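You operate a simulated robot arm through the tools that you are given. There is no shell and no other tool.

The job below is to be done with a simulated robot arm. You get a single attempt, and the scene is never put back.

JOB
Shut the floor boat's black and blue valves; push its grey handle down.
Fine: on each valve the pin first, then the cap.

It is judged by the outcome, as a careful person would: the job done as asked, and still so three seconds after it is handed in. It fails if anything else is knocked over, pushed out of place, dropped, spilled or broken. A push-on lid holds only when it is set on centred and level and pressed home; a screw cap is set on level and turned clockwise until tight.

ROBOT AND FRAMES
A 7-joint arm with a four-finger gripper, fixed in place. Base frame: the origin is at the foot of the arm, x ahead of it, y to its left, z up. Readings come in mm, degrees, newtons and seconds.
Its first joint turns from -69.0 to 172.0 degrees. Payload 3.67 kg.
The TCP is the grasp point between the finger pads, 28 mm short of the fingertips. In the tool frame z runs along the fingers and y along their closing line. Largest opening 112 mm; the body of the gripper starts 73 mm behind the TCP.
Orientation is told as [roll, pitch, yaw] about the base's x, y, z axes, in that order, counted from this pose: with the fingers straight down and closing along the base's y, the tool's x points along the base's -x, its y along +y and its z along -z.

CONTROLS
- The arm moves only by the tool drive_tool. Its argument "targets" is text: rows parted by semicolons, each of 7 numbers parted by spaces: the finger opening in mm, from 0 to 112, then the shift along the tool's x, y, z in mm, then the turn, a rotation vector about the tool's x, y, z in degrees. In form: hand dx dy dz wx wy wz; .... A call has 1 to 20 rows; each row is the pose to reach, as a shift and turn from the pose commanded when the call began, along the tool's axes at that moment. Each row takes 0.2 s and may step no farther than 50 mm and 8.6 degrees from the row before; otherwise, or with a gripper value out of range, the whole call is refused. A pose out of reach is approached as far as the arm can. The call stops where the force on the tool passes 90 N (or 10 N more than at its start, if that is more) or the arm is blocked; 0.2 s more then pass. The fingers move at their own pace and stop on an object; they squeeze with about 21 N. The grip force told is the motor's: it shows also when the fingers shut on nothing. Time passes only in rows, and 0.2 s behind the last, so rows that repeat a pose let the fingers close. It gives the time, the measured TCP pose, the force on the tool (base axes), the opening and the grip force at its end, in the units of the frame above (readings bear some noise), with the torque about the TCP (base axes, N m) and any sound that the robot's microphone picked up, and new pictures: "pictures" is both (left out), scene, wrist or none.
- Cameras (640 x 400 px; columns grow to the right, rows downward): "scene" is fixed at [50.7, -648.3, 1222.9]; the picture's right is [0.53, -0.85, 0.00], its down [-0.53, -0.33, -0.78] and it looks along [0.66, 0.42, -0.62] (base axes); focal length 334 px, centre (320, 200). "wrist" rides on the gripper at [60, -18, -104] in the tool frame; the picture's right is [0.29, 0.96, 0.00], its down [-0.80, 0.24, -0.55] and it looks along [-0.53, 0.16, 0.83] (tool axes); focal length 234 px, centre (320, 200). There is no depth. A picture from a camera that has moved, and an enlarged one, comes with that camera's place and axes in the base frame and with its lens.
- move_column(by): slides the trunk up (or, below 0, down) by that many mm; the arm rides with it, the base frame stays. It gives what a move gives, with no picture.
- zoom(camera, box): a new picture of the part [left, top, right, bottom] of that camera's present view, enlarged. The clock stands still meanwhile.
- hand_in(): hands the job in; it is judged then, once.

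Places have to be worked out from the pictures, the camera data and where the tool is seen. Open the gripper and draw the arm clear of the work before you hand the job in, unless the task says otherwise.

The tools are called after "Emit:" as a command line: name --argument value ..., lists and objects as JSON in quotes. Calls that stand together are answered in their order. drive_tool: Moves the arm, as the interface text tells. Its arguments: {"type":"object","properties":{"targets":{"type":"string"},"pictures":{"type":"string","enum":["both","scene","wrist","none"]}},"required":["targets"]} The other tools are called the same way: move_column (by) slides the trunk up or down; zoom (camera, box) takes an enlarged picture of a part of a camera's view; hand_in () hands the job in.

At the start:

```text
clock: 0.0
position: [702.7, -208.5, 870.3]
tcp_rot: [0.1, 0.0, 0.0]
force: [-0.1, -0.4, 1.0]
torque: [0.02, 0.02, 0.01]
gripper_width: 111.9
gripper_force: 0.0
trunk travel left (down, up): [-400.0, 440.0]
```

scene: 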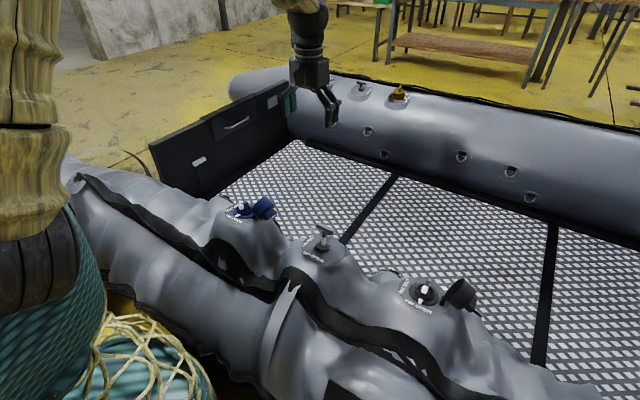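
wrist: 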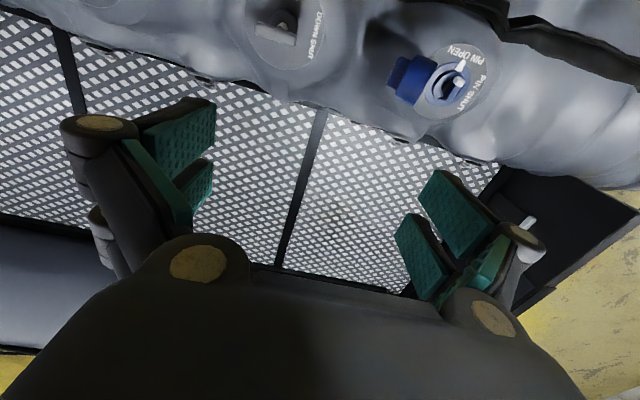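

I'll start by looking closely at the valves and the handle before moving anything.

Emit:
zoom --camera "scene" --box '[200, 180, 300, 242]'

Emit:
zoom --camera "scene" --box '[270, 210, 370, 272]'

Emit:
zoom --camera "scene" --box '[380, 260, 500, 335]'

Emit:
zoom --camera "wrist" --box '[380, 30, 508, 110]'

Emit:
zoom --camera "wrist" --box '[230, 0, 358, 80]'

Emit:
zoom --camera "scene" --box '[330, 70, 430, 132]'

```text
6.40 times, centred on (250, 211) of scene
camera zoom: at [50.7, -648.3, 1222.9], right [0.53, -0.85, 0.0], down [-0.53, -0.33, -0.78], along [0.66, 0.42, -0.62], focal length 2137 px, centre (768, 130)
```

zoom: 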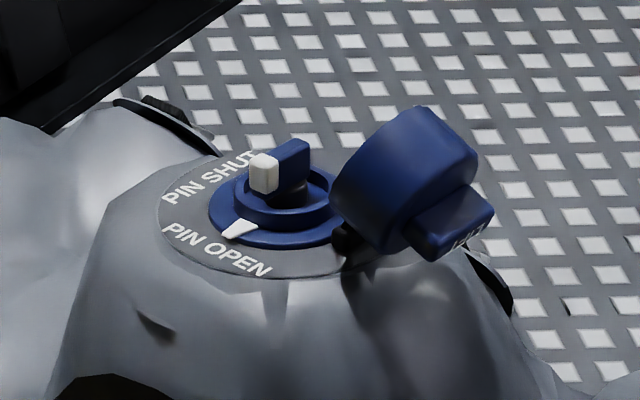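

```text
6.40 times, centred on (320, 241) of scene
camera zoom: at [50.7, -648.3, 1222.9], right [0.53, -0.85, 0.0], down [-0.53, -0.33, -0.78], along [0.66, 0.42, -0.62], focal length 2137 px, centre (320, -62)
```

zoom: 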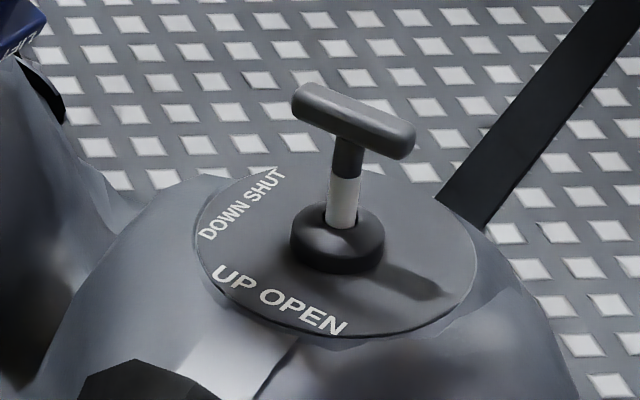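

```text
5.33 times, centred on (440, 298) of scene
camera zoom: at [50.7, -648.3, 1222.9], right [0.53, -0.85, 0.0], down [-0.53, -0.33, -0.78], along [0.66, 0.42, -0.62], focal length 1781 px, centre (-320, -320)
```

zoom: 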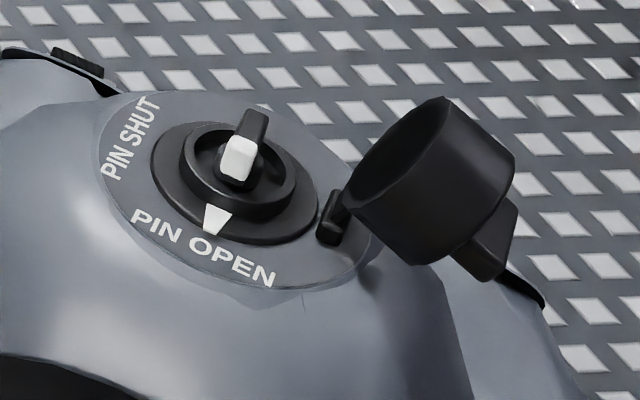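

```text
5.00 times, centred on (444, 70) of wrist
camera zoom: at [643.0, -228.1, 972.3], right [-0.29, 0.96, 0.0], down [0.8, 0.24, 0.55], along [0.53, 0.16, -0.83], focal length 1171 px, centre (-300, 850)
```

zoom: 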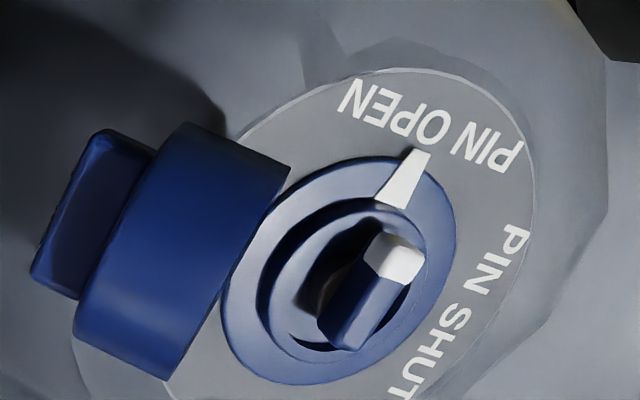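

```text
5.00 times, centred on (294, 40) of wrist
camera zoom: at [643.0, -228.1, 972.3], right [-0.29, 0.96, 0.0], down [0.8, 0.24, 0.55], along [0.53, 0.16, -0.83], focal length 1171 px, centre (450, 1000)
```

zoom: 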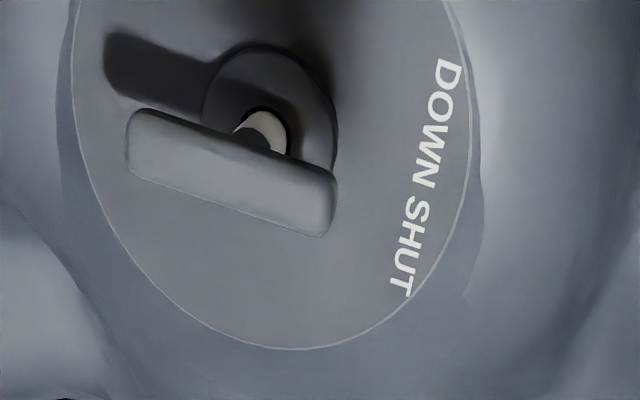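

```text
6.40 times, centred on (380, 101) of scene
camera zoom: at [50.7, -648.3, 1222.9], right [0.53, -0.85, 0.0], down [-0.53, -0.33, -0.78], along [0.66, 0.42, -0.62], focal length 2137 px, centre (-64, 834)
```

zoom: 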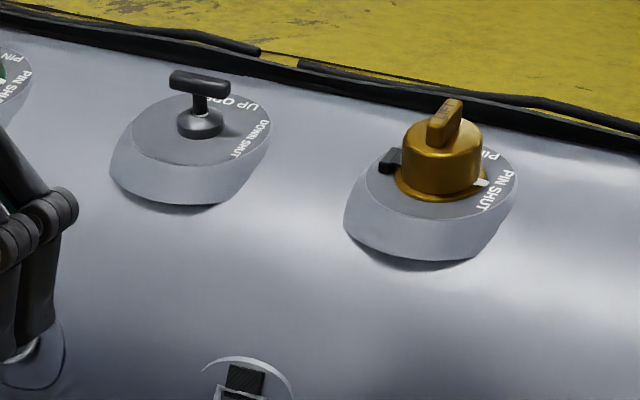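

Both pins' white tips seem to point at PIN OPEN, and both caps hang open on the -y side. I'll enlarge the cap tabs, the closed orange valve and the far handle to learn how these fittings look when they are shut.

Emit:
zoom --camera "scene" --box '[250, 194, 282, 214]'

Emit:
zoom --camera "scene" --box '[384, 80, 416, 110]'

Emit:
zoom --camera "scene" --box '[346, 78, 378, 98]'

Emit:
zoom --camera "scene" --box '[402, 272, 450, 302]'

Emit:
zoom --camera "scene" --box '[228, 196, 260, 216]'

Emit:
zoom --camera "scene" --box '[440, 274, 488, 320]'

```text
16.00 times, centred on (266, 204) of scene
camera zoom: at [50.7, -648.3, 1222.9], right [0.53, -0.85, 0.0], down [-0.53, -0.33, -0.78], along [0.66, 0.42, -0.62], focal length 5343 px, centre (1184, 136)
```

zoom: 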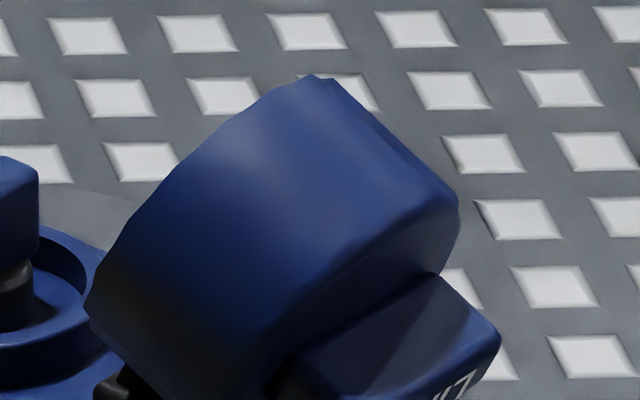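

```text
13.33 times, centred on (400, 95) of scene
camera zoom: at [50.7, -648.3, 1222.9], right [0.53, -0.85, 0.0], down [-0.53, -0.33, -0.78], along [0.66, 0.42, -0.62], focal length 4452 px, centre (-747, 1600)
```

zoom: 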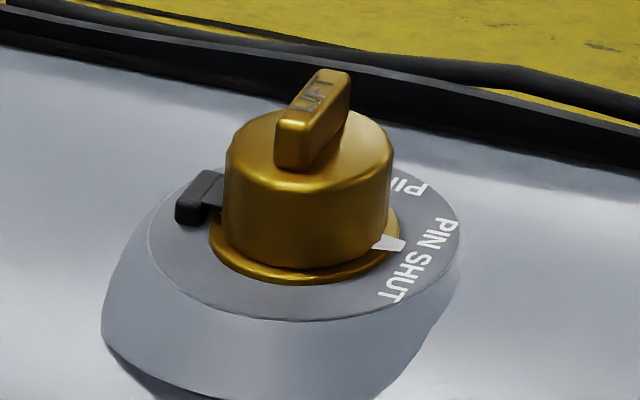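

```text
16.00 times, centred on (362, 88) of scene
camera zoom: at [50.7, -648.3, 1222.9], right [0.53, -0.85, 0.0], down [-0.53, -0.33, -0.78], along [0.66, 0.42, -0.62], focal length 5343 px, centre (-352, 1992)
```

zoom: 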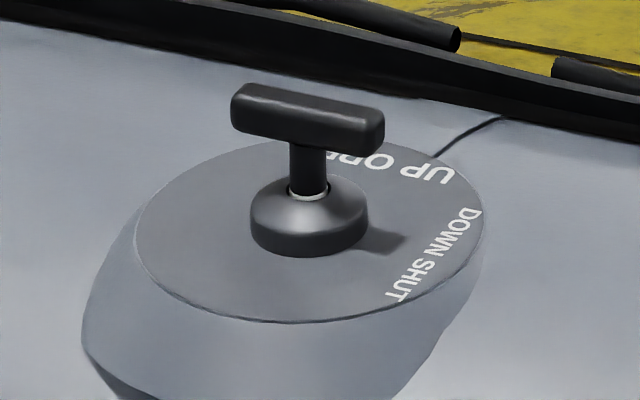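

```text
13.33 times, centred on (426, 287) of scene
camera zoom: at [50.7, -648.3, 1222.9], right [0.53, -0.85, 0.0], down [-0.53, -0.33, -0.78], along [0.66, 0.42, -0.62], focal length 4452 px, centre (-1093, -960)
```

zoom: 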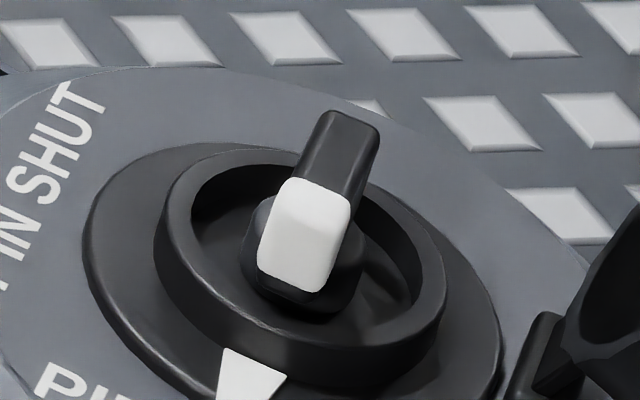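

```text
16.00 times, centred on (244, 206) of scene
camera zoom: at [50.7, -648.3, 1222.9], right [0.53, -0.85, 0.0], down [-0.53, -0.33, -0.78], along [0.66, 0.42, -0.62], focal length 5343 px, centre (1536, 104)
```

zoom: 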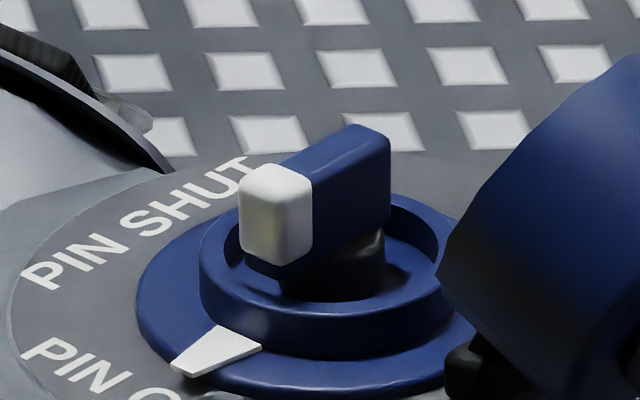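

```text
8.70 times, centred on (464, 297) of scene
camera zoom: at [50.7, -648.3, 1222.9], right [0.53, -0.85, 0.0], down [-0.53, -0.33, -0.78], along [0.66, 0.42, -0.62], focal length 2904 px, centre (-932, -644)
```

zoom: 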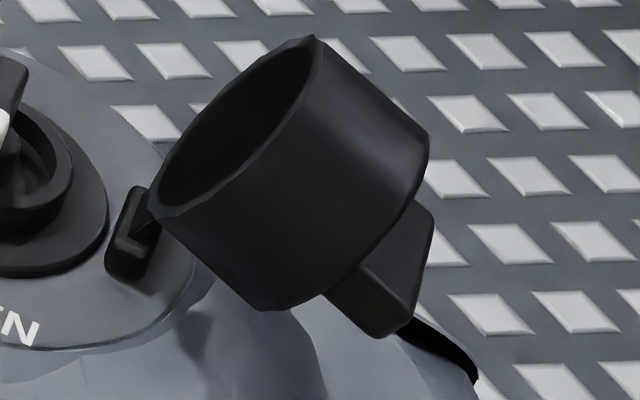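

The orange cap shows the closed state: a hinged push-on lid with a LIFT tab, and a white flange pointer that sits at PIN SHUT. So each pin must turn about 90° clockwise, from -x to +y. I place the blue valve near (636, 18, 494), the black near (637, -599, 495) and the grey T-bar near (649, -290, 566). I'll lower the trunk part way.

Emit:
move_column --by -200

```text
clock: 2.2
position: [703.7, -209.3, 668.9]
tcp_rot: [0.1, -0.1, 0.0]
force: [0.0, -0.7, 0.3]
torque: [-0.01, 0.02, 0.01]
gripper_width: 111.7
gripper_force: 0.2
trunk travel left (down, up): [-200.0, 640.0]
```

The TCP is at z≈669, clear of everything. I'll move back and left so the wrist camera looks straight at the blue valve between the open fingers.

Emit:
drive_tool --targets "112 27 33 0 0 0 0; 112 54 66 0 0 0 0; 112 81 99 0 0 0 0; 112 108 132 0 0 0 0; 112 135 165 5 0 0 0; 112 163 199 15 0 0 0; 112 163 199 15 0 0 0" --pictures "both"

```text
clock: 3.8
position: [540.2, -10.2, 653.7]
tcp_rot: [0.0, 0.0, 0.0]
force: [-0.9, 0.2, 0.1]
torque: [-0.03, 0.03, 0.0]
gripper_width: 112.2
gripper_force: 0.1
trunk travel left (down, up): [-200.0, 640.0]
camera wrist: at [480.5, -30.3, 757.1], right [-0.29, 0.96, 0.0], down [0.8, 0.24, 0.55], along [0.53, 0.16, -0.83], focal length 234 px, centre (320, 200)
```

scene: 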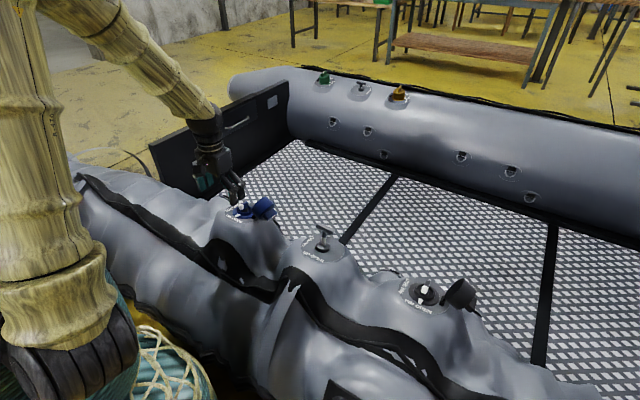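
wrist: 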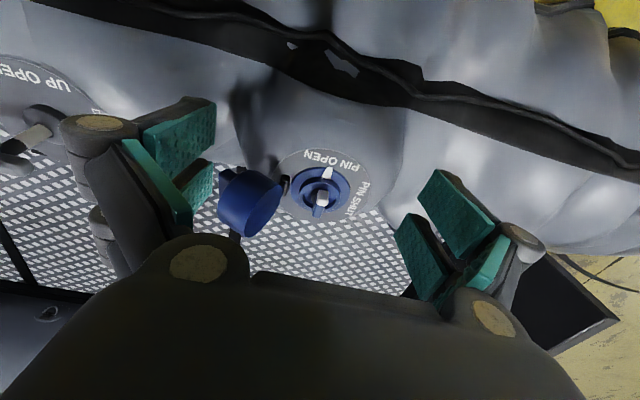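

The blue valve now sits in the middle of the wrist view. I'll enlarge it to measure it precisely.

Emit:
zoom --camera "wrist" --box '[208, 130, 400, 250]'

Emit:
zoom --camera "wrist" --box '[280, 155, 360, 205]'

Emit:
zoom --camera "scene" --box '[220, 185, 292, 230]'

Emit:
zoom --camera "scene" --box '[296, 60, 420, 138]'

```text
3.33 times, centred on (304, 190) of wrist
camera zoom: at [480.5, -30.3, 757.1], right [-0.29, 0.96, 0.0], down [0.8, 0.24, 0.55], along [0.53, 0.16, -0.83], focal length 781 px, centre (373, 233)
```

zoom: 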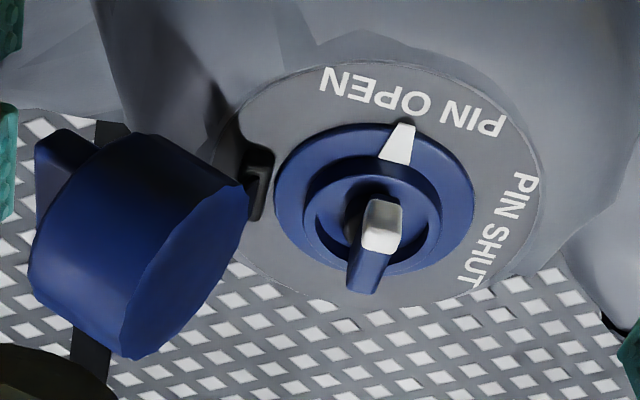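

```text
8.00 times, centred on (320, 180) of wrist
camera zoom: at [480.5, -30.3, 757.1], right [-0.29, 0.96, 0.0], down [0.8, 0.24, 0.55], along [0.53, 0.16, -0.83], focal length 1873 px, centre (320, 360)
```

zoom: 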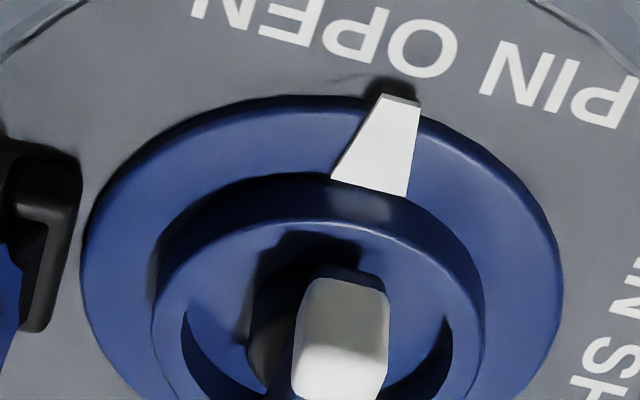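

```text
8.89 times, centred on (256, 208) of scene
camera zoom: at [50.7, -648.3, 1222.9], right [0.53, -0.85, 0.0], down [-0.53, -0.33, -0.78], along [0.66, 0.42, -0.62], focal length 2968 px, centre (889, 133)
```

zoom: 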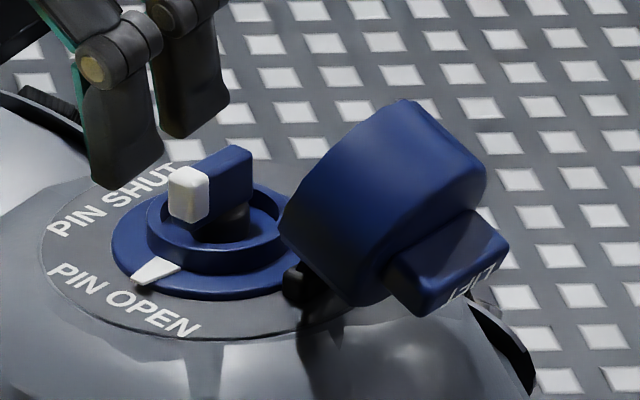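

```text
5.13 times, centred on (358, 99) of scene
camera zoom: at [50.7, -648.3, 1222.9], right [0.53, -0.85, 0.0], down [-0.53, -0.33, -0.78], along [0.66, 0.42, -0.62], focal length 1712 px, centre (125, 718)
```

zoom: 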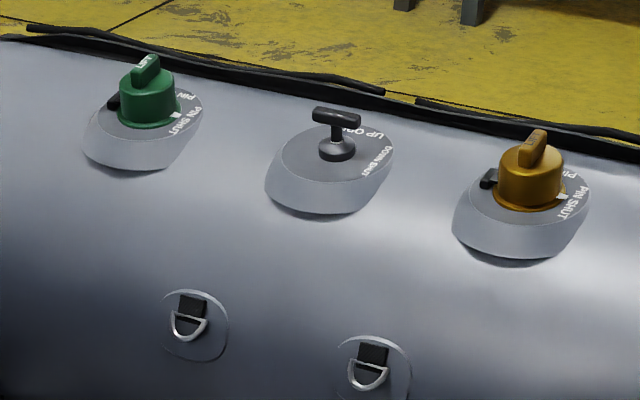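

The wrist measurements put the blue valve's centre near (633, 16), with the flange at z≈492, the bar top at z≈532 and the bar about 14 mm wide, lying within 5° of base x. I'll move above it with the fingers narrowed to 50 mm, and check alignment before going down.

Emit:
drive_tool --targets "50 -31 9 0 0 0 0; 50 -62 18 0 0 0 0; 50 -93 26 0 0 0 0; 50 -93 26 25 0 0 0; 50 -93 26 49 0 0 0; 50 -93 26 49 0 0 0" --pictures "both"

```text
clock: 5.2
position: [633.0, 11.6, 604.0]
tcp_rot: [0.0, 0.0, 0.1]
force: [-0.6, 0.2, -0.3]
torque: [0.0, 0.01, 0.0]
gripper_width: 49.8
gripper_force: 0.1
trunk travel left (down, up): [-200.0, 640.0]
camera wrist: at [572.5, -4.9, 708.5], right [-0.29, 0.96, 0.0], down [0.8, 0.24, 0.55], along [0.53, 0.16, -0.83], focal length 234 px, centre (320, 200)
```

scene: 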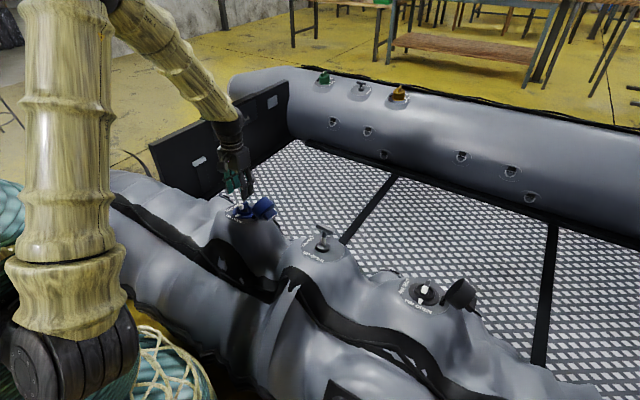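
wrist: 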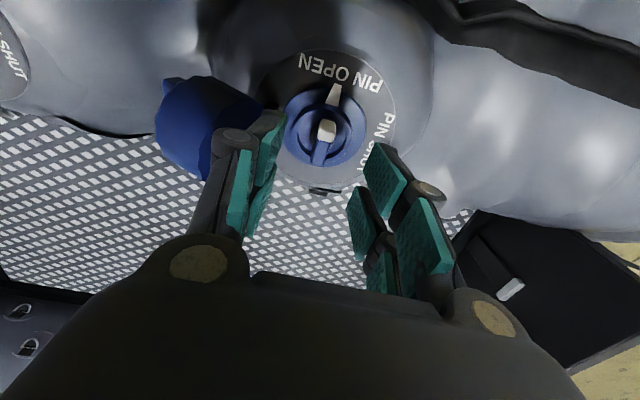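

The fingers are over the blue valve with the bar between them. I'll enlarge both views to check the offset.

Emit:
zoom --camera "wrist" --box '[200, 60, 456, 220]'

Emit:
zoom --camera "scene" --box '[200, 150, 296, 230]'

```text
2.50 times, centred on (328, 140) of wrist
camera zoom: at [572.5, -4.9, 708.5], right [-0.29, 0.96, 0.0], down [0.8, 0.24, 0.55], along [0.53, 0.16, -0.83], focal length 585 px, centre (300, 350)
```

zoom: 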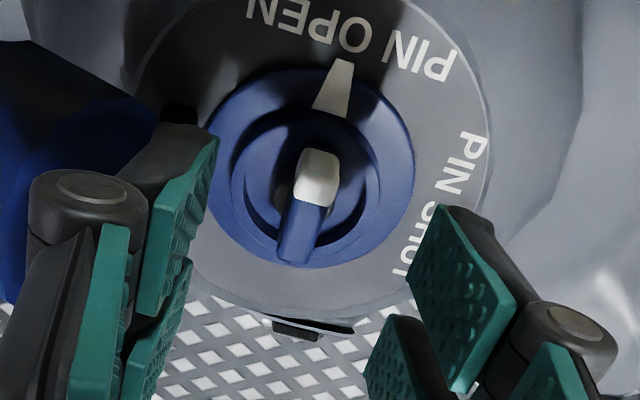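

```text
5.00 times, centred on (248, 190) of scene
camera zoom: at [50.7, -648.3, 1222.9], right [0.53, -0.85, 0.0], down [-0.53, -0.33, -0.78], along [0.66, 0.42, -0.62], focal length 1670 px, centre (680, 250)
```

zoom: 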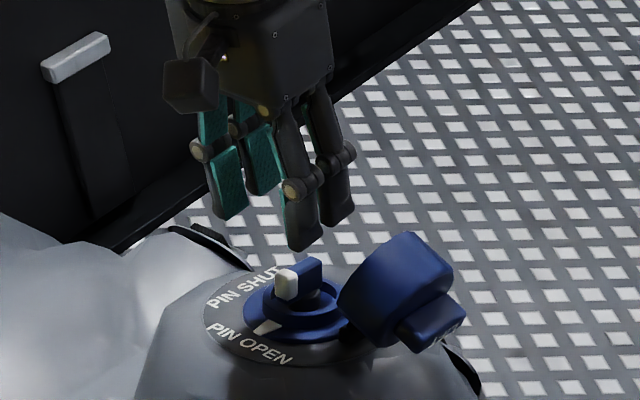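

Each finger is a pair of prongs about 48 mm wide overall, so they won't fit inside the neck and the tips must stay above its rim. I'll take a tighter view to get the rim and bar heights.

Emit:
zoom --camera "wrist" --box '[278, 80, 374, 170]'

Emit:
zoom --camera "scene" --box '[225, 190, 281, 225]'

```text
4.44 times, centred on (326, 125) of wrist
camera zoom: at [572.5, -4.9, 708.5], right [-0.29, 0.96, 0.0], down [0.8, 0.24, 0.55], along [0.53, 0.16, -0.83], focal length 1041 px, centre (293, 533)
```

zoom: 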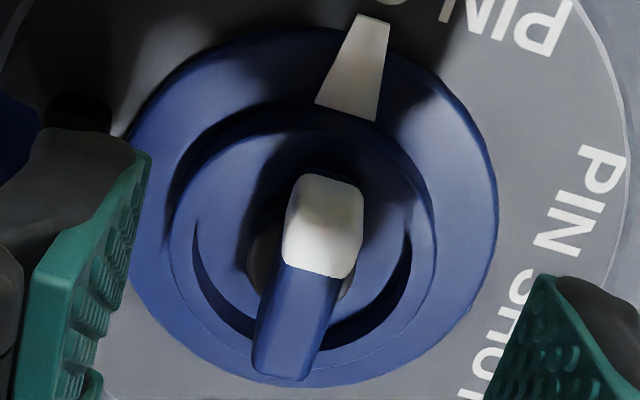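

```text
11.43 times, centred on (253, 208) of scene
camera zoom: at [50.7, -648.3, 1222.9], right [0.53, -0.85, 0.0], down [-0.53, -0.33, -0.78], along [0.66, 0.42, -0.62], focal length 3816 px, centre (1086, 114)
```

zoom: 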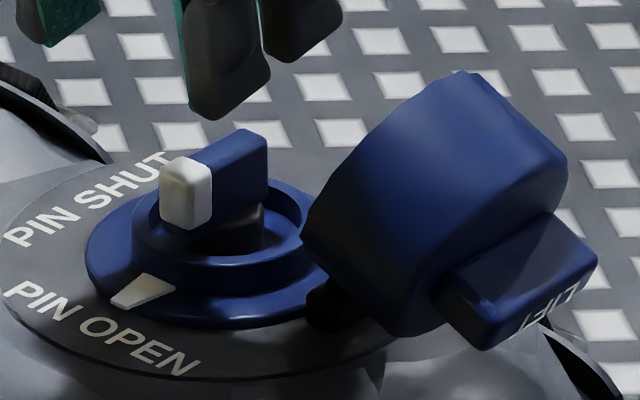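

The rim is at z≈502 and the bar spans about z 511–532. I'll shift (+1.5, +3) and lower to z≈545, so the tips sit at about 517, above the rim and beside the bar.

Emit:
drive_tool --targets "46 -1.5 3 20 0 0 0; 46 -1.5 3 40 0 0 0; 46 -1.5 3 60 0 0 0; 46 -1.5 3 60 0 0 0" --pictures "both"

Emit:
zoom --camera "scene" --box '[215, 175, 287, 220]'

Emit:
zoom --camera "wrist" --box '[240, 60, 400, 180]'

```text
clock: 6.2
position: [635.8, 18.4, 546.3]
tcp_rot: [0.1, -0.1, 0.0]
force: [0.8, 0.6, 0.4]
torque: [0.0, 0.0, 0.06]
gripper_width: 46.0
gripper_force: 0.1
trunk travel left (down, up): [-200.0, 640.0]
camera wrist: at [576.5, 0.5, 648.9], right [-0.29, 0.96, 0.0], down [0.8, 0.24, 0.55], along [0.53, 0.16, -0.83], focal length 234 px, centre (320, 200)
```

scene: 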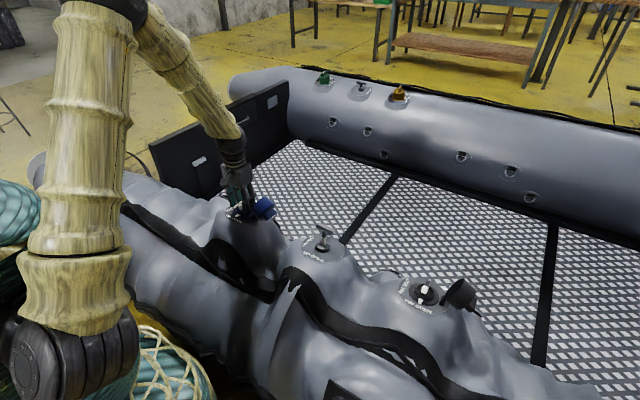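
wrist: 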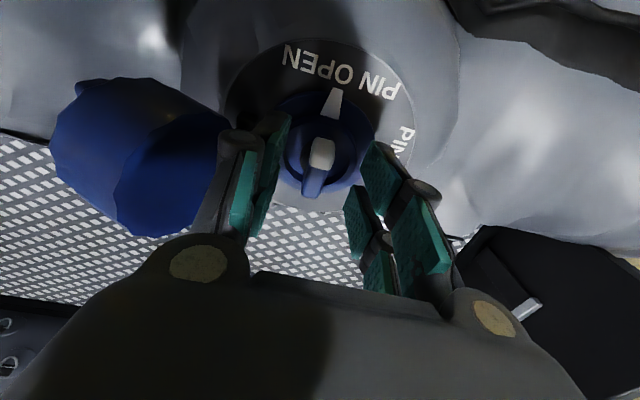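

```text
8.89 times, centred on (251, 198) of scene
camera zoom: at [50.7, -648.3, 1222.9], right [0.53, -0.85, 0.0], down [-0.53, -0.33, -0.78], along [0.66, 0.42, -0.62], focal length 2968 px, centre (933, 222)
```

zoom: 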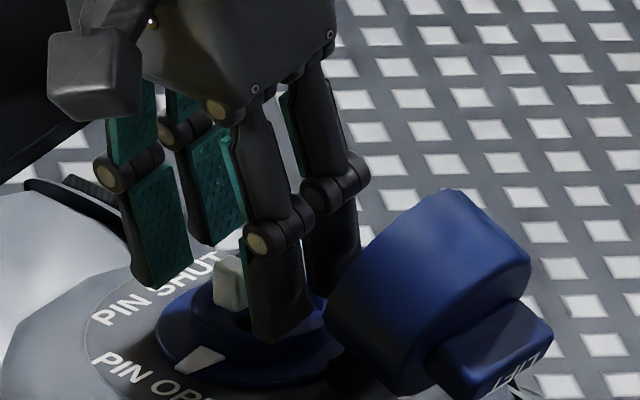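

```text
3.33 times, centred on (320, 120) of wrist
camera zoom: at [576.5, 0.5, 648.9], right [-0.29, 0.96, 0.0], down [0.8, 0.24, 0.55], along [0.53, 0.16, -0.83], focal length 781 px, centre (320, 467)
```

zoom: 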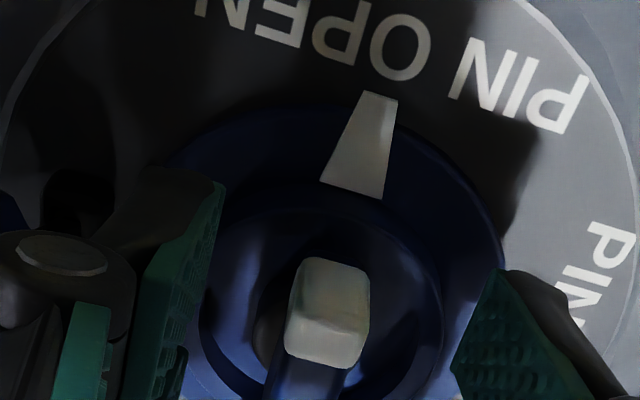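

The bar is between the prongs, centred to within about 1.4 mm. I'll lower 4 mm more, shift y by -1 and close onto the bar.

Emit:
drive_tool --targets "46 0 -1 4 0 0 0; 30 0 -1 4 0 0 0; 10 0 -1 4 0 0 0; 5 0 -1 4 0 0 0; 5 0 -1 4 0 0 0" --pictures "both"

Emit:
zoom --camera "scene" --box '[215, 175, 287, 220]'

Emit:
zoom --camera "wrist" --box '[240, 60, 400, 180]'

```text
clock: 7.4
position: [635.8, 18.0, 540.7]
tcp_rot: [0.0, 0.0, 0.1]
force: [-0.4, -7.0, -2.1]
torque: [-0.15, -0.21, -0.02]
gripper_width: 11.9
gripper_force: 44.7
trunk travel left (down, up): [-200.0, 640.0]
camera wrist: at [575.3, -1.1, 644.9], right [-0.29, 0.96, 0.0], down [0.8, 0.24, 0.55], along [0.53, 0.16, -0.83], focal length 234 px, centre (320, 200)
```

scene: 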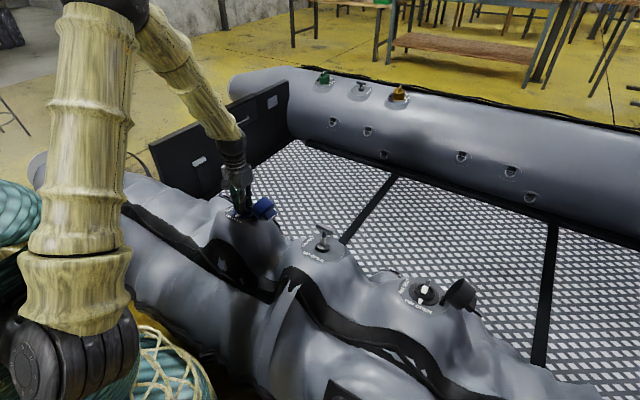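
wrist: 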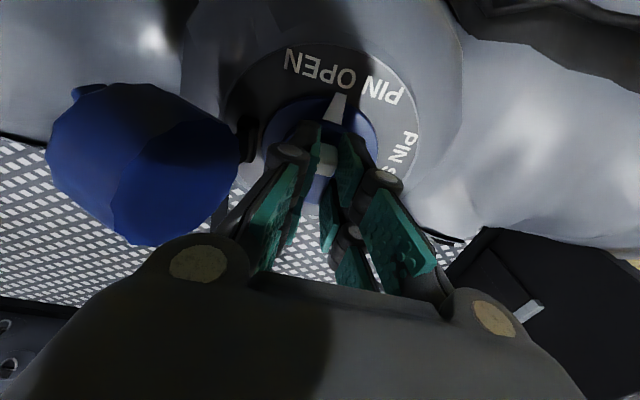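

```text
8.89 times, centred on (251, 198) of scene
camera zoom: at [50.7, -648.3, 1222.9], right [0.53, -0.85, 0.0], down [-0.53, -0.33, -0.78], along [0.66, 0.42, -0.62], focal length 2968 px, centre (933, 222)
```

zoom: 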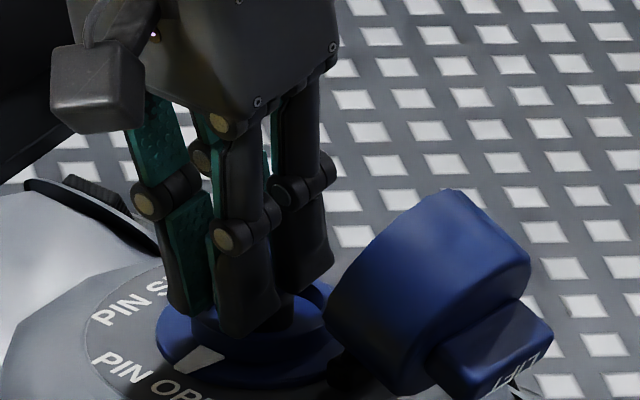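

```text
3.33 times, centred on (320, 120) of wrist
camera zoom: at [575.3, -1.1, 644.9], right [-0.29, 0.96, 0.0], down [0.8, 0.24, 0.55], along [0.53, 0.16, -0.83], focal length 781 px, centre (320, 467)
```

zoom: 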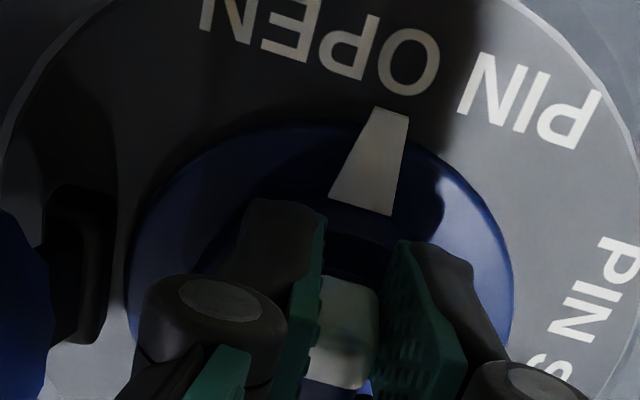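

I have the bar gripped (11.9 mm, good force), centred within a millimetre or two. I'll turn it 48° clockwise first, seen from above (positive about tool z), and check torque and pointer.

Emit:
drive_tool --targets "5 0 -1 0 0 0 8; 5 0 -1 0 0 0 16; 5 0 -1 0 0 0 24; 5 0 -1 0 0 0 32; 5 0 -1 0 0 0 40; 5 0 -1 0 0 0 48" --pictures "both"

Emit:
zoom --camera "wrist" --box '[220, 40, 420, 190]'

Emit:
zoom --camera "scene" --box '[215, 175, 287, 220]'

```text
clock: 9.0
position: [650.5, 0.2, 570.0]
tcp_rot: [4.3, 5.1, -51.9]
force: [0.4, 0.3, 0.0]
torque: [0.02, -0.03, -0.03]
gripper_width: 5.1
gripper_force: 0.1
trunk travel left (down, up): [-200.0, 640.0]
stopped in row 6: the arm was blocked; the commanded pose is now the measured one
camera wrist: at [598.4, 23.9, 675.4], right [0.58, 0.81, 0.1], down [0.68, -0.54, 0.5], along [0.46, -0.22, -0.86], focal length 234 px, centre (320, 200)
```

scene: 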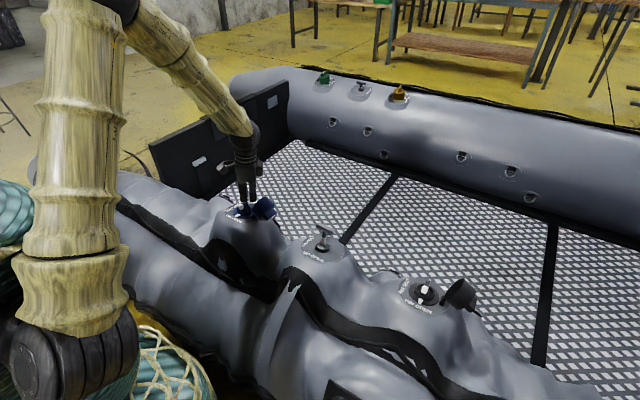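
wrist: 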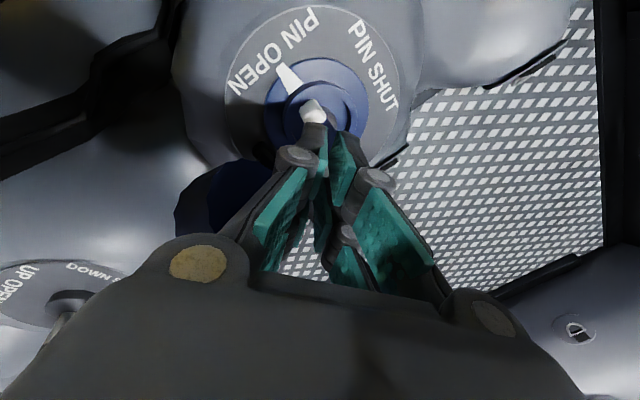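

```text
2.67 times, centred on (320, 115) of wrist
camera zoom: at [598.4, 23.9, 675.4], right [0.58, 0.81, 0.1], down [0.68, -0.54, 0.5], along [0.46, -0.22, -0.86], focal length 624 px, centre (320, 427)
```

zoom: 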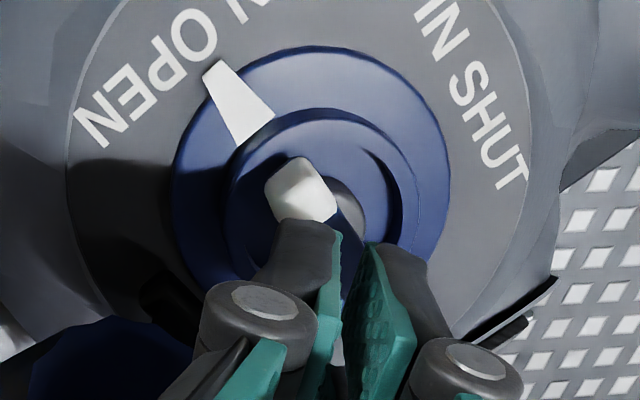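

```text
8.89 times, centred on (251, 198) of scene
camera zoom: at [50.7, -648.3, 1222.9], right [0.53, -0.85, 0.0], down [-0.53, -0.33, -0.78], along [0.66, 0.42, -0.62], focal length 2968 px, centre (933, 222)
```

zoom: 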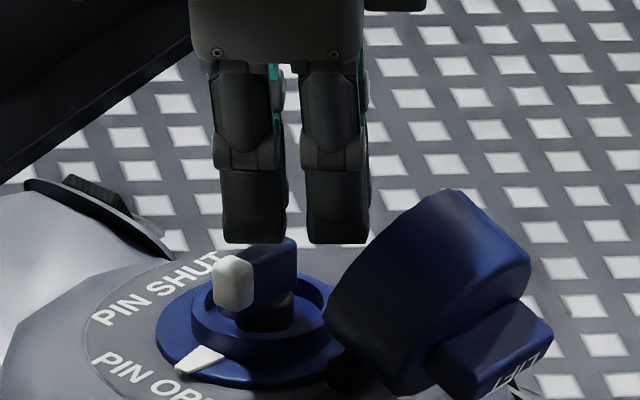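

The pin did not turn. Its pointer still shows OPEN, and the fingers slipped off and rode up, so either the arm hit a limit or the pin resists. I'll lift and level the tool, then test the rotation in free air.

Emit:
drive_tool --targets "12 0 0 -20 4.3 -5.1 0; 12 0 0 -45 4.3 -5.1 0; 12 0 0 -45 4.3 -5.1 0" --pictures "none"

Emit:
drive_tool --targets "12 0 0 0 0 0 8; 12 0 0 0 0 0 16; 12 0 0 0 0 0 24; 12 0 0 0 0 0 32; 12 0 0 0 0 0 39; 12 0 0 0 0 0 39" --pictures "both"

```text
clock: 9.8
position: [654.8, -17.6, 624.0]
tcp_rot: [1.9, 3.1, -54.1]
force: [-0.1, -0.1, -0.6]
torque: [-0.01, -0.01, 0.03]
gripper_width: 11.9
gripper_force: 0.0
trunk travel left (down, up): [-200.0, 640.0]
```

```text
clock: 11.4
position: [660.1, -19.5, 638.2]
tcp_rot: [-0.1, 6.3, -93.9]
force: [0.1, -0.2, -1.0]
torque: [0.05, 0.02, 0.01]
gripper_width: 12.0
gripper_force: 0.1
trunk travel left (down, up): [-200.0, 640.0]
stopped in row 6: the arm was blocked; the commanded pose is now the measured one
camera wrist: at [645.9, 29.4, 747.5], right [0.97, 0.22, 0.03], down [0.18, -0.87, 0.46], along [0.13, -0.45, -0.89], focal length 234 px, centre (320, 200)
```

scene: 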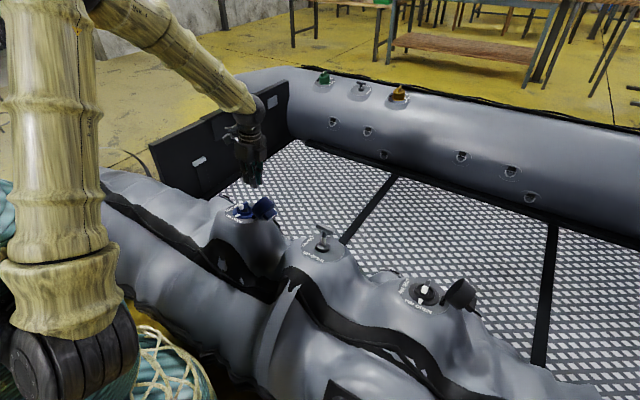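
wrist: 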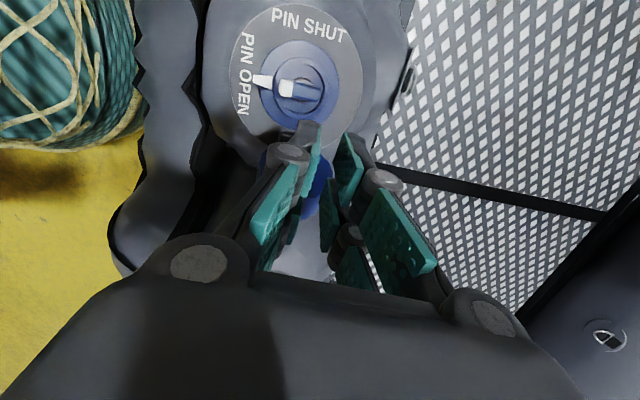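

The arm itself runs out of joint range when turning clockwise past about -45° here, so the twist failed for that reason and not because the pin is stuck. I'll unwind to yaw 0 and then see how far it turns the other way, since closing at yaw 180 works just as well as at 0.

Emit:
drive_tool --targets "12 0 0 0 0 0 -8.5; 12 0 0 0 0 0 -17; 12 0 0 0 0 0 -25.5; 12 0 0 0 0 0 -34; 12 0 0 0 0 0 -42.5; 12 0 0 0 0 0 -51; 12 0 0 0 0 0 -59.5; 12 0 0 0 0 0 -68; 12 0 0 0 0 0 -76.5; 12 0 0 0 0 0 -85; 12 0 0 0 0 0 -93.5; 12 0 0 0 0 0 -93.5" --pictures "none"

```text
clock: 14.0
position: [661.4, -18.6, 636.6]
tcp_rot: [5.9, -0.3, -0.2]
force: [-0.4, 0.6, 0.2]
torque: [0.01, 0.0, -0.02]
gripper_width: 12.3
gripper_force: 0.0
trunk travel left (down, up): [-200.0, 640.0]
```

Back at yaw 0 with a 6° roll left over. I'll level, return over the blue valve at z≈650, then rotate counter-clockwise in free air.

Emit:
drive_tool --targets "12 14 17 -6 5.9 0.3 0; 12 27 35 -13 5.9 0.3 0; 12 27 35 -13 5.9 0.3 0" --pictures "none"

Emit:
drive_tool --targets "12 0 0 0 0 0 -8.5; 12 0 0 0 0 0 -17; 12 0 0 0 0 0 -25.5; 12 0 0 0 0 0 -34; 12 0 0 0 0 0 -42.5; 12 0 0 0 0 0 -51; 12 0 0 0 0 0 -59.5; 12 0 0 0 0 0 -68; 12 0 0 0 0 0 -76.5; 12 0 0 0 0 0 -85; 12 0 0 0 0 0 -90; 12 0 0 0 0 0 -90" --pictures "both"

```text
clock: 14.8
position: [630.9, 15.9, 654.7]
tcp_rot: [0.1, 0.0, -0.2]
force: [-0.5, -1.1, -0.7]
torque: [0.0, -0.02, -0.01]
gripper_width: 12.1
gripper_force: 0.0
trunk travel left (down, up): [-200.0, 640.0]
```

```text
clock: 17.4
position: [631.5, 13.8, 653.3]
tcp_rot: [0.1, -0.1, 89.9]
force: [-0.3, 0.8, 0.9]
torque: [-0.02, -0.03, 0.03]
gripper_width: 12.1
gripper_force: 0.0
trunk travel left (down, up): [-200.0, 640.0]
camera wrist: at [651.0, -45.6, 756.2], right [-0.96, -0.29, 0.0], down [-0.24, 0.8, 0.56], along [-0.16, 0.53, -0.83], focal length 234 px, centre (320, 200)
```

scene: 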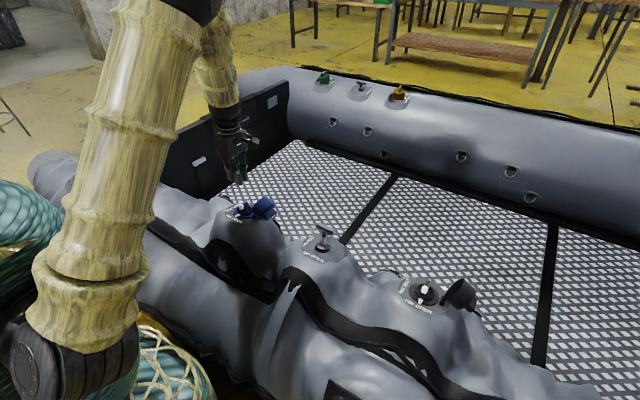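
wrist: 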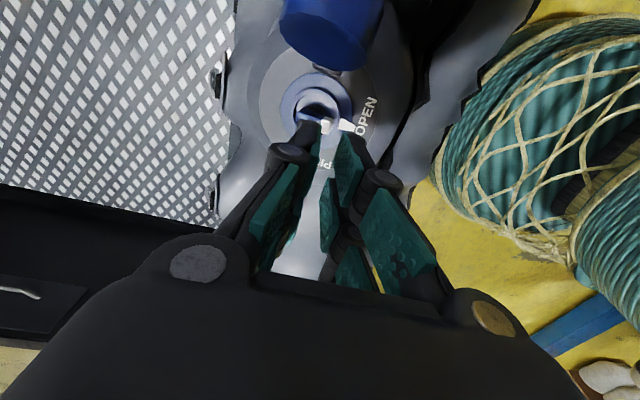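

Yaw +90 is reached cleanly. I'll continue toward +180 to find the limit that way.

Emit:
drive_tool --targets "12 0 0 0 0 0 -8.5; 12 0 0 0 0 0 -17; 12 0 0 0 0 0 -25.5; 12 0 0 0 0 0 -34; 12 0 0 0 0 0 -42.5; 12 0 0 0 0 0 -51; 12 0 0 0 0 0 -59.5; 12 0 0 0 0 0 -68; 12 0 0 0 0 0 -76.5; 12 0 0 0 0 0 -85; 12 0 0 0 0 0 -90; 12 0 0 0 0 0 -90" --pictures "both"

```text
clock: 20.0
position: [632.4, 14.3, 652.4]
tcp_rot: [-0.2, 0.0, 179.9]
force: [0.4, 0.5, 0.3]
torque: [0.02, 0.01, 0.02]
gripper_width: 12.0
gripper_force: 0.1
trunk travel left (down, up): [-200.0, 640.0]
camera wrist: at [692.9, 32.2, 756.2], right [0.29, -0.96, 0.0], down [-0.8, -0.24, 0.55], along [-0.53, -0.16, -0.83], focal length 234 px, centre (320, 200)
```

scene: 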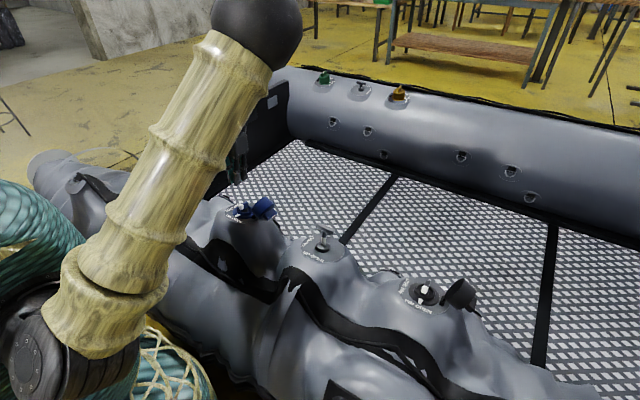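
wrist: 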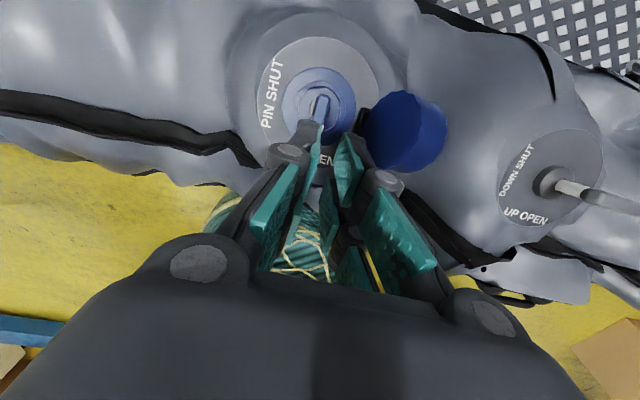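

Yaw +180 is reachable, so I'll grip the bar from there and turn clockwise down to +90. I'll open to 46 and check alignment from this side.

Emit:
drive_tool --targets "46 0 0 20 0 0 0; 46 0 0 40 0 0 0; 46 0 0 40 0 0 0" --pictures "both"

Emit:
zoom --camera "wrist" --box '[240, 60, 400, 180]'

```text
clock: 20.8
position: [633.1, 14.7, 612.9]
tcp_rot: [-0.2, -0.1, 179.7]
force: [0.2, 0.3, 0.0]
torque: [0.02, 0.0, 0.01]
gripper_width: 45.9
gripper_force: 0.0
trunk travel left (down, up): [-200.0, 640.0]
camera wrist: at [692.5, 31.2, 716.2], right [0.28, -0.96, 0.0], down [-0.8, -0.24, 0.55], along [-0.53, -0.16, -0.83], focal length 234 px, centre (320, 200)
```

scene: 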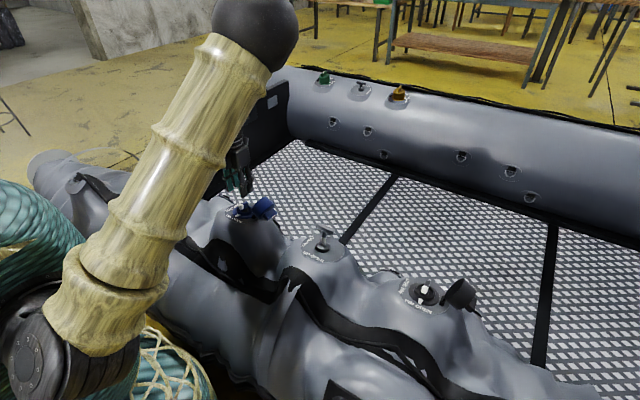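
wrist: 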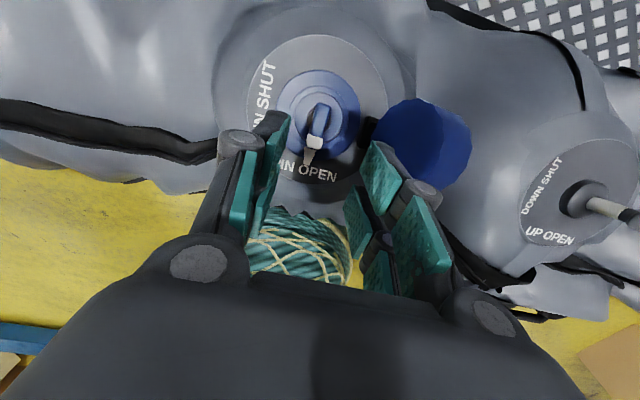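

```text
3.33 times, centred on (320, 120) of wrist
camera zoom: at [692.5, 31.2, 716.2], right [0.28, -0.96, 0.0], down [-0.8, -0.24, 0.55], along [-0.53, -0.16, -0.83], focal length 781 px, centre (320, 467)
```

zoom: 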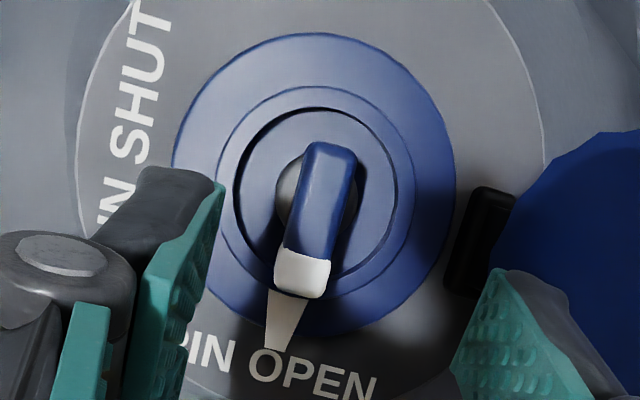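

From this side the bar centre looks to be near (637, 18), about 5 mm further out in x and 3 mm in y than the tool axis. I'll correct for that and go down to z≈556 to check before the final descent.

Emit:
drive_tool --targets "46 4.8 -3.2 20 0 0 0; 46 4.8 -3.2 40 0 0 0; 46 4.8 -3.2 57 0 0 0; 46 4.8 -3.2 57 0 0 0" --pictures "both"

Emit:
zoom --camera "wrist" --box '[240, 60, 400, 180]'

Emit:
zoom --camera "scene" --box '[215, 170, 287, 225]'

```text
clock: 21.8
position: [638.4, 17.0, 555.0]
tcp_rot: [-0.2, -0.1, 179.8]
force: [-0.7, -0.2, 0.2]
torque: [0.0, -0.03, 0.0]
gripper_width: 46.2
gripper_force: 0.0
trunk travel left (down, up): [-200.0, 640.0]
camera wrist: at [698.6, 33.8, 658.3], right [0.29, -0.96, 0.0], down [-0.8, -0.24, 0.55], along [-0.53, -0.16, -0.83], focal length 234 px, centre (320, 200)
```

scene: 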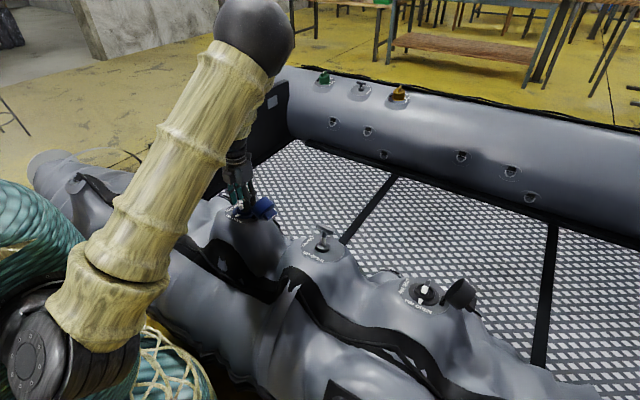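
wrist: 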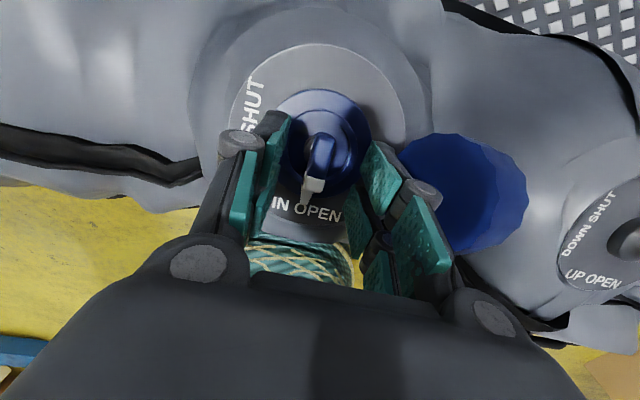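

```text
3.33 times, centred on (320, 120) of wrist
camera zoom: at [698.6, 33.8, 658.3], right [0.29, -0.96, 0.0], down [-0.8, -0.24, 0.55], along [-0.53, -0.16, -0.83], focal length 781 px, centre (320, 467)
```

zoom: 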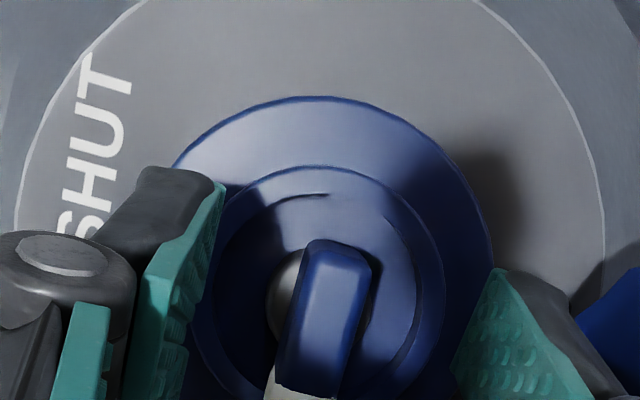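

```text
7.27 times, centred on (251, 198) of scene
camera zoom: at [50.7, -648.3, 1222.9], right [0.53, -0.85, 0.0], down [-0.53, -0.33, -0.78], along [0.66, 0.42, -0.62], focal length 2428 px, centre (822, 218)
```

zoom: 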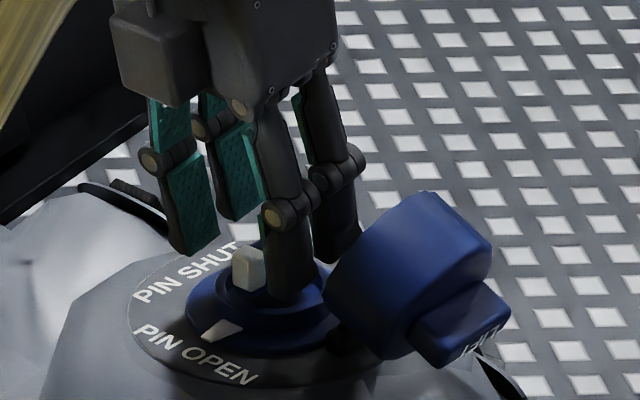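

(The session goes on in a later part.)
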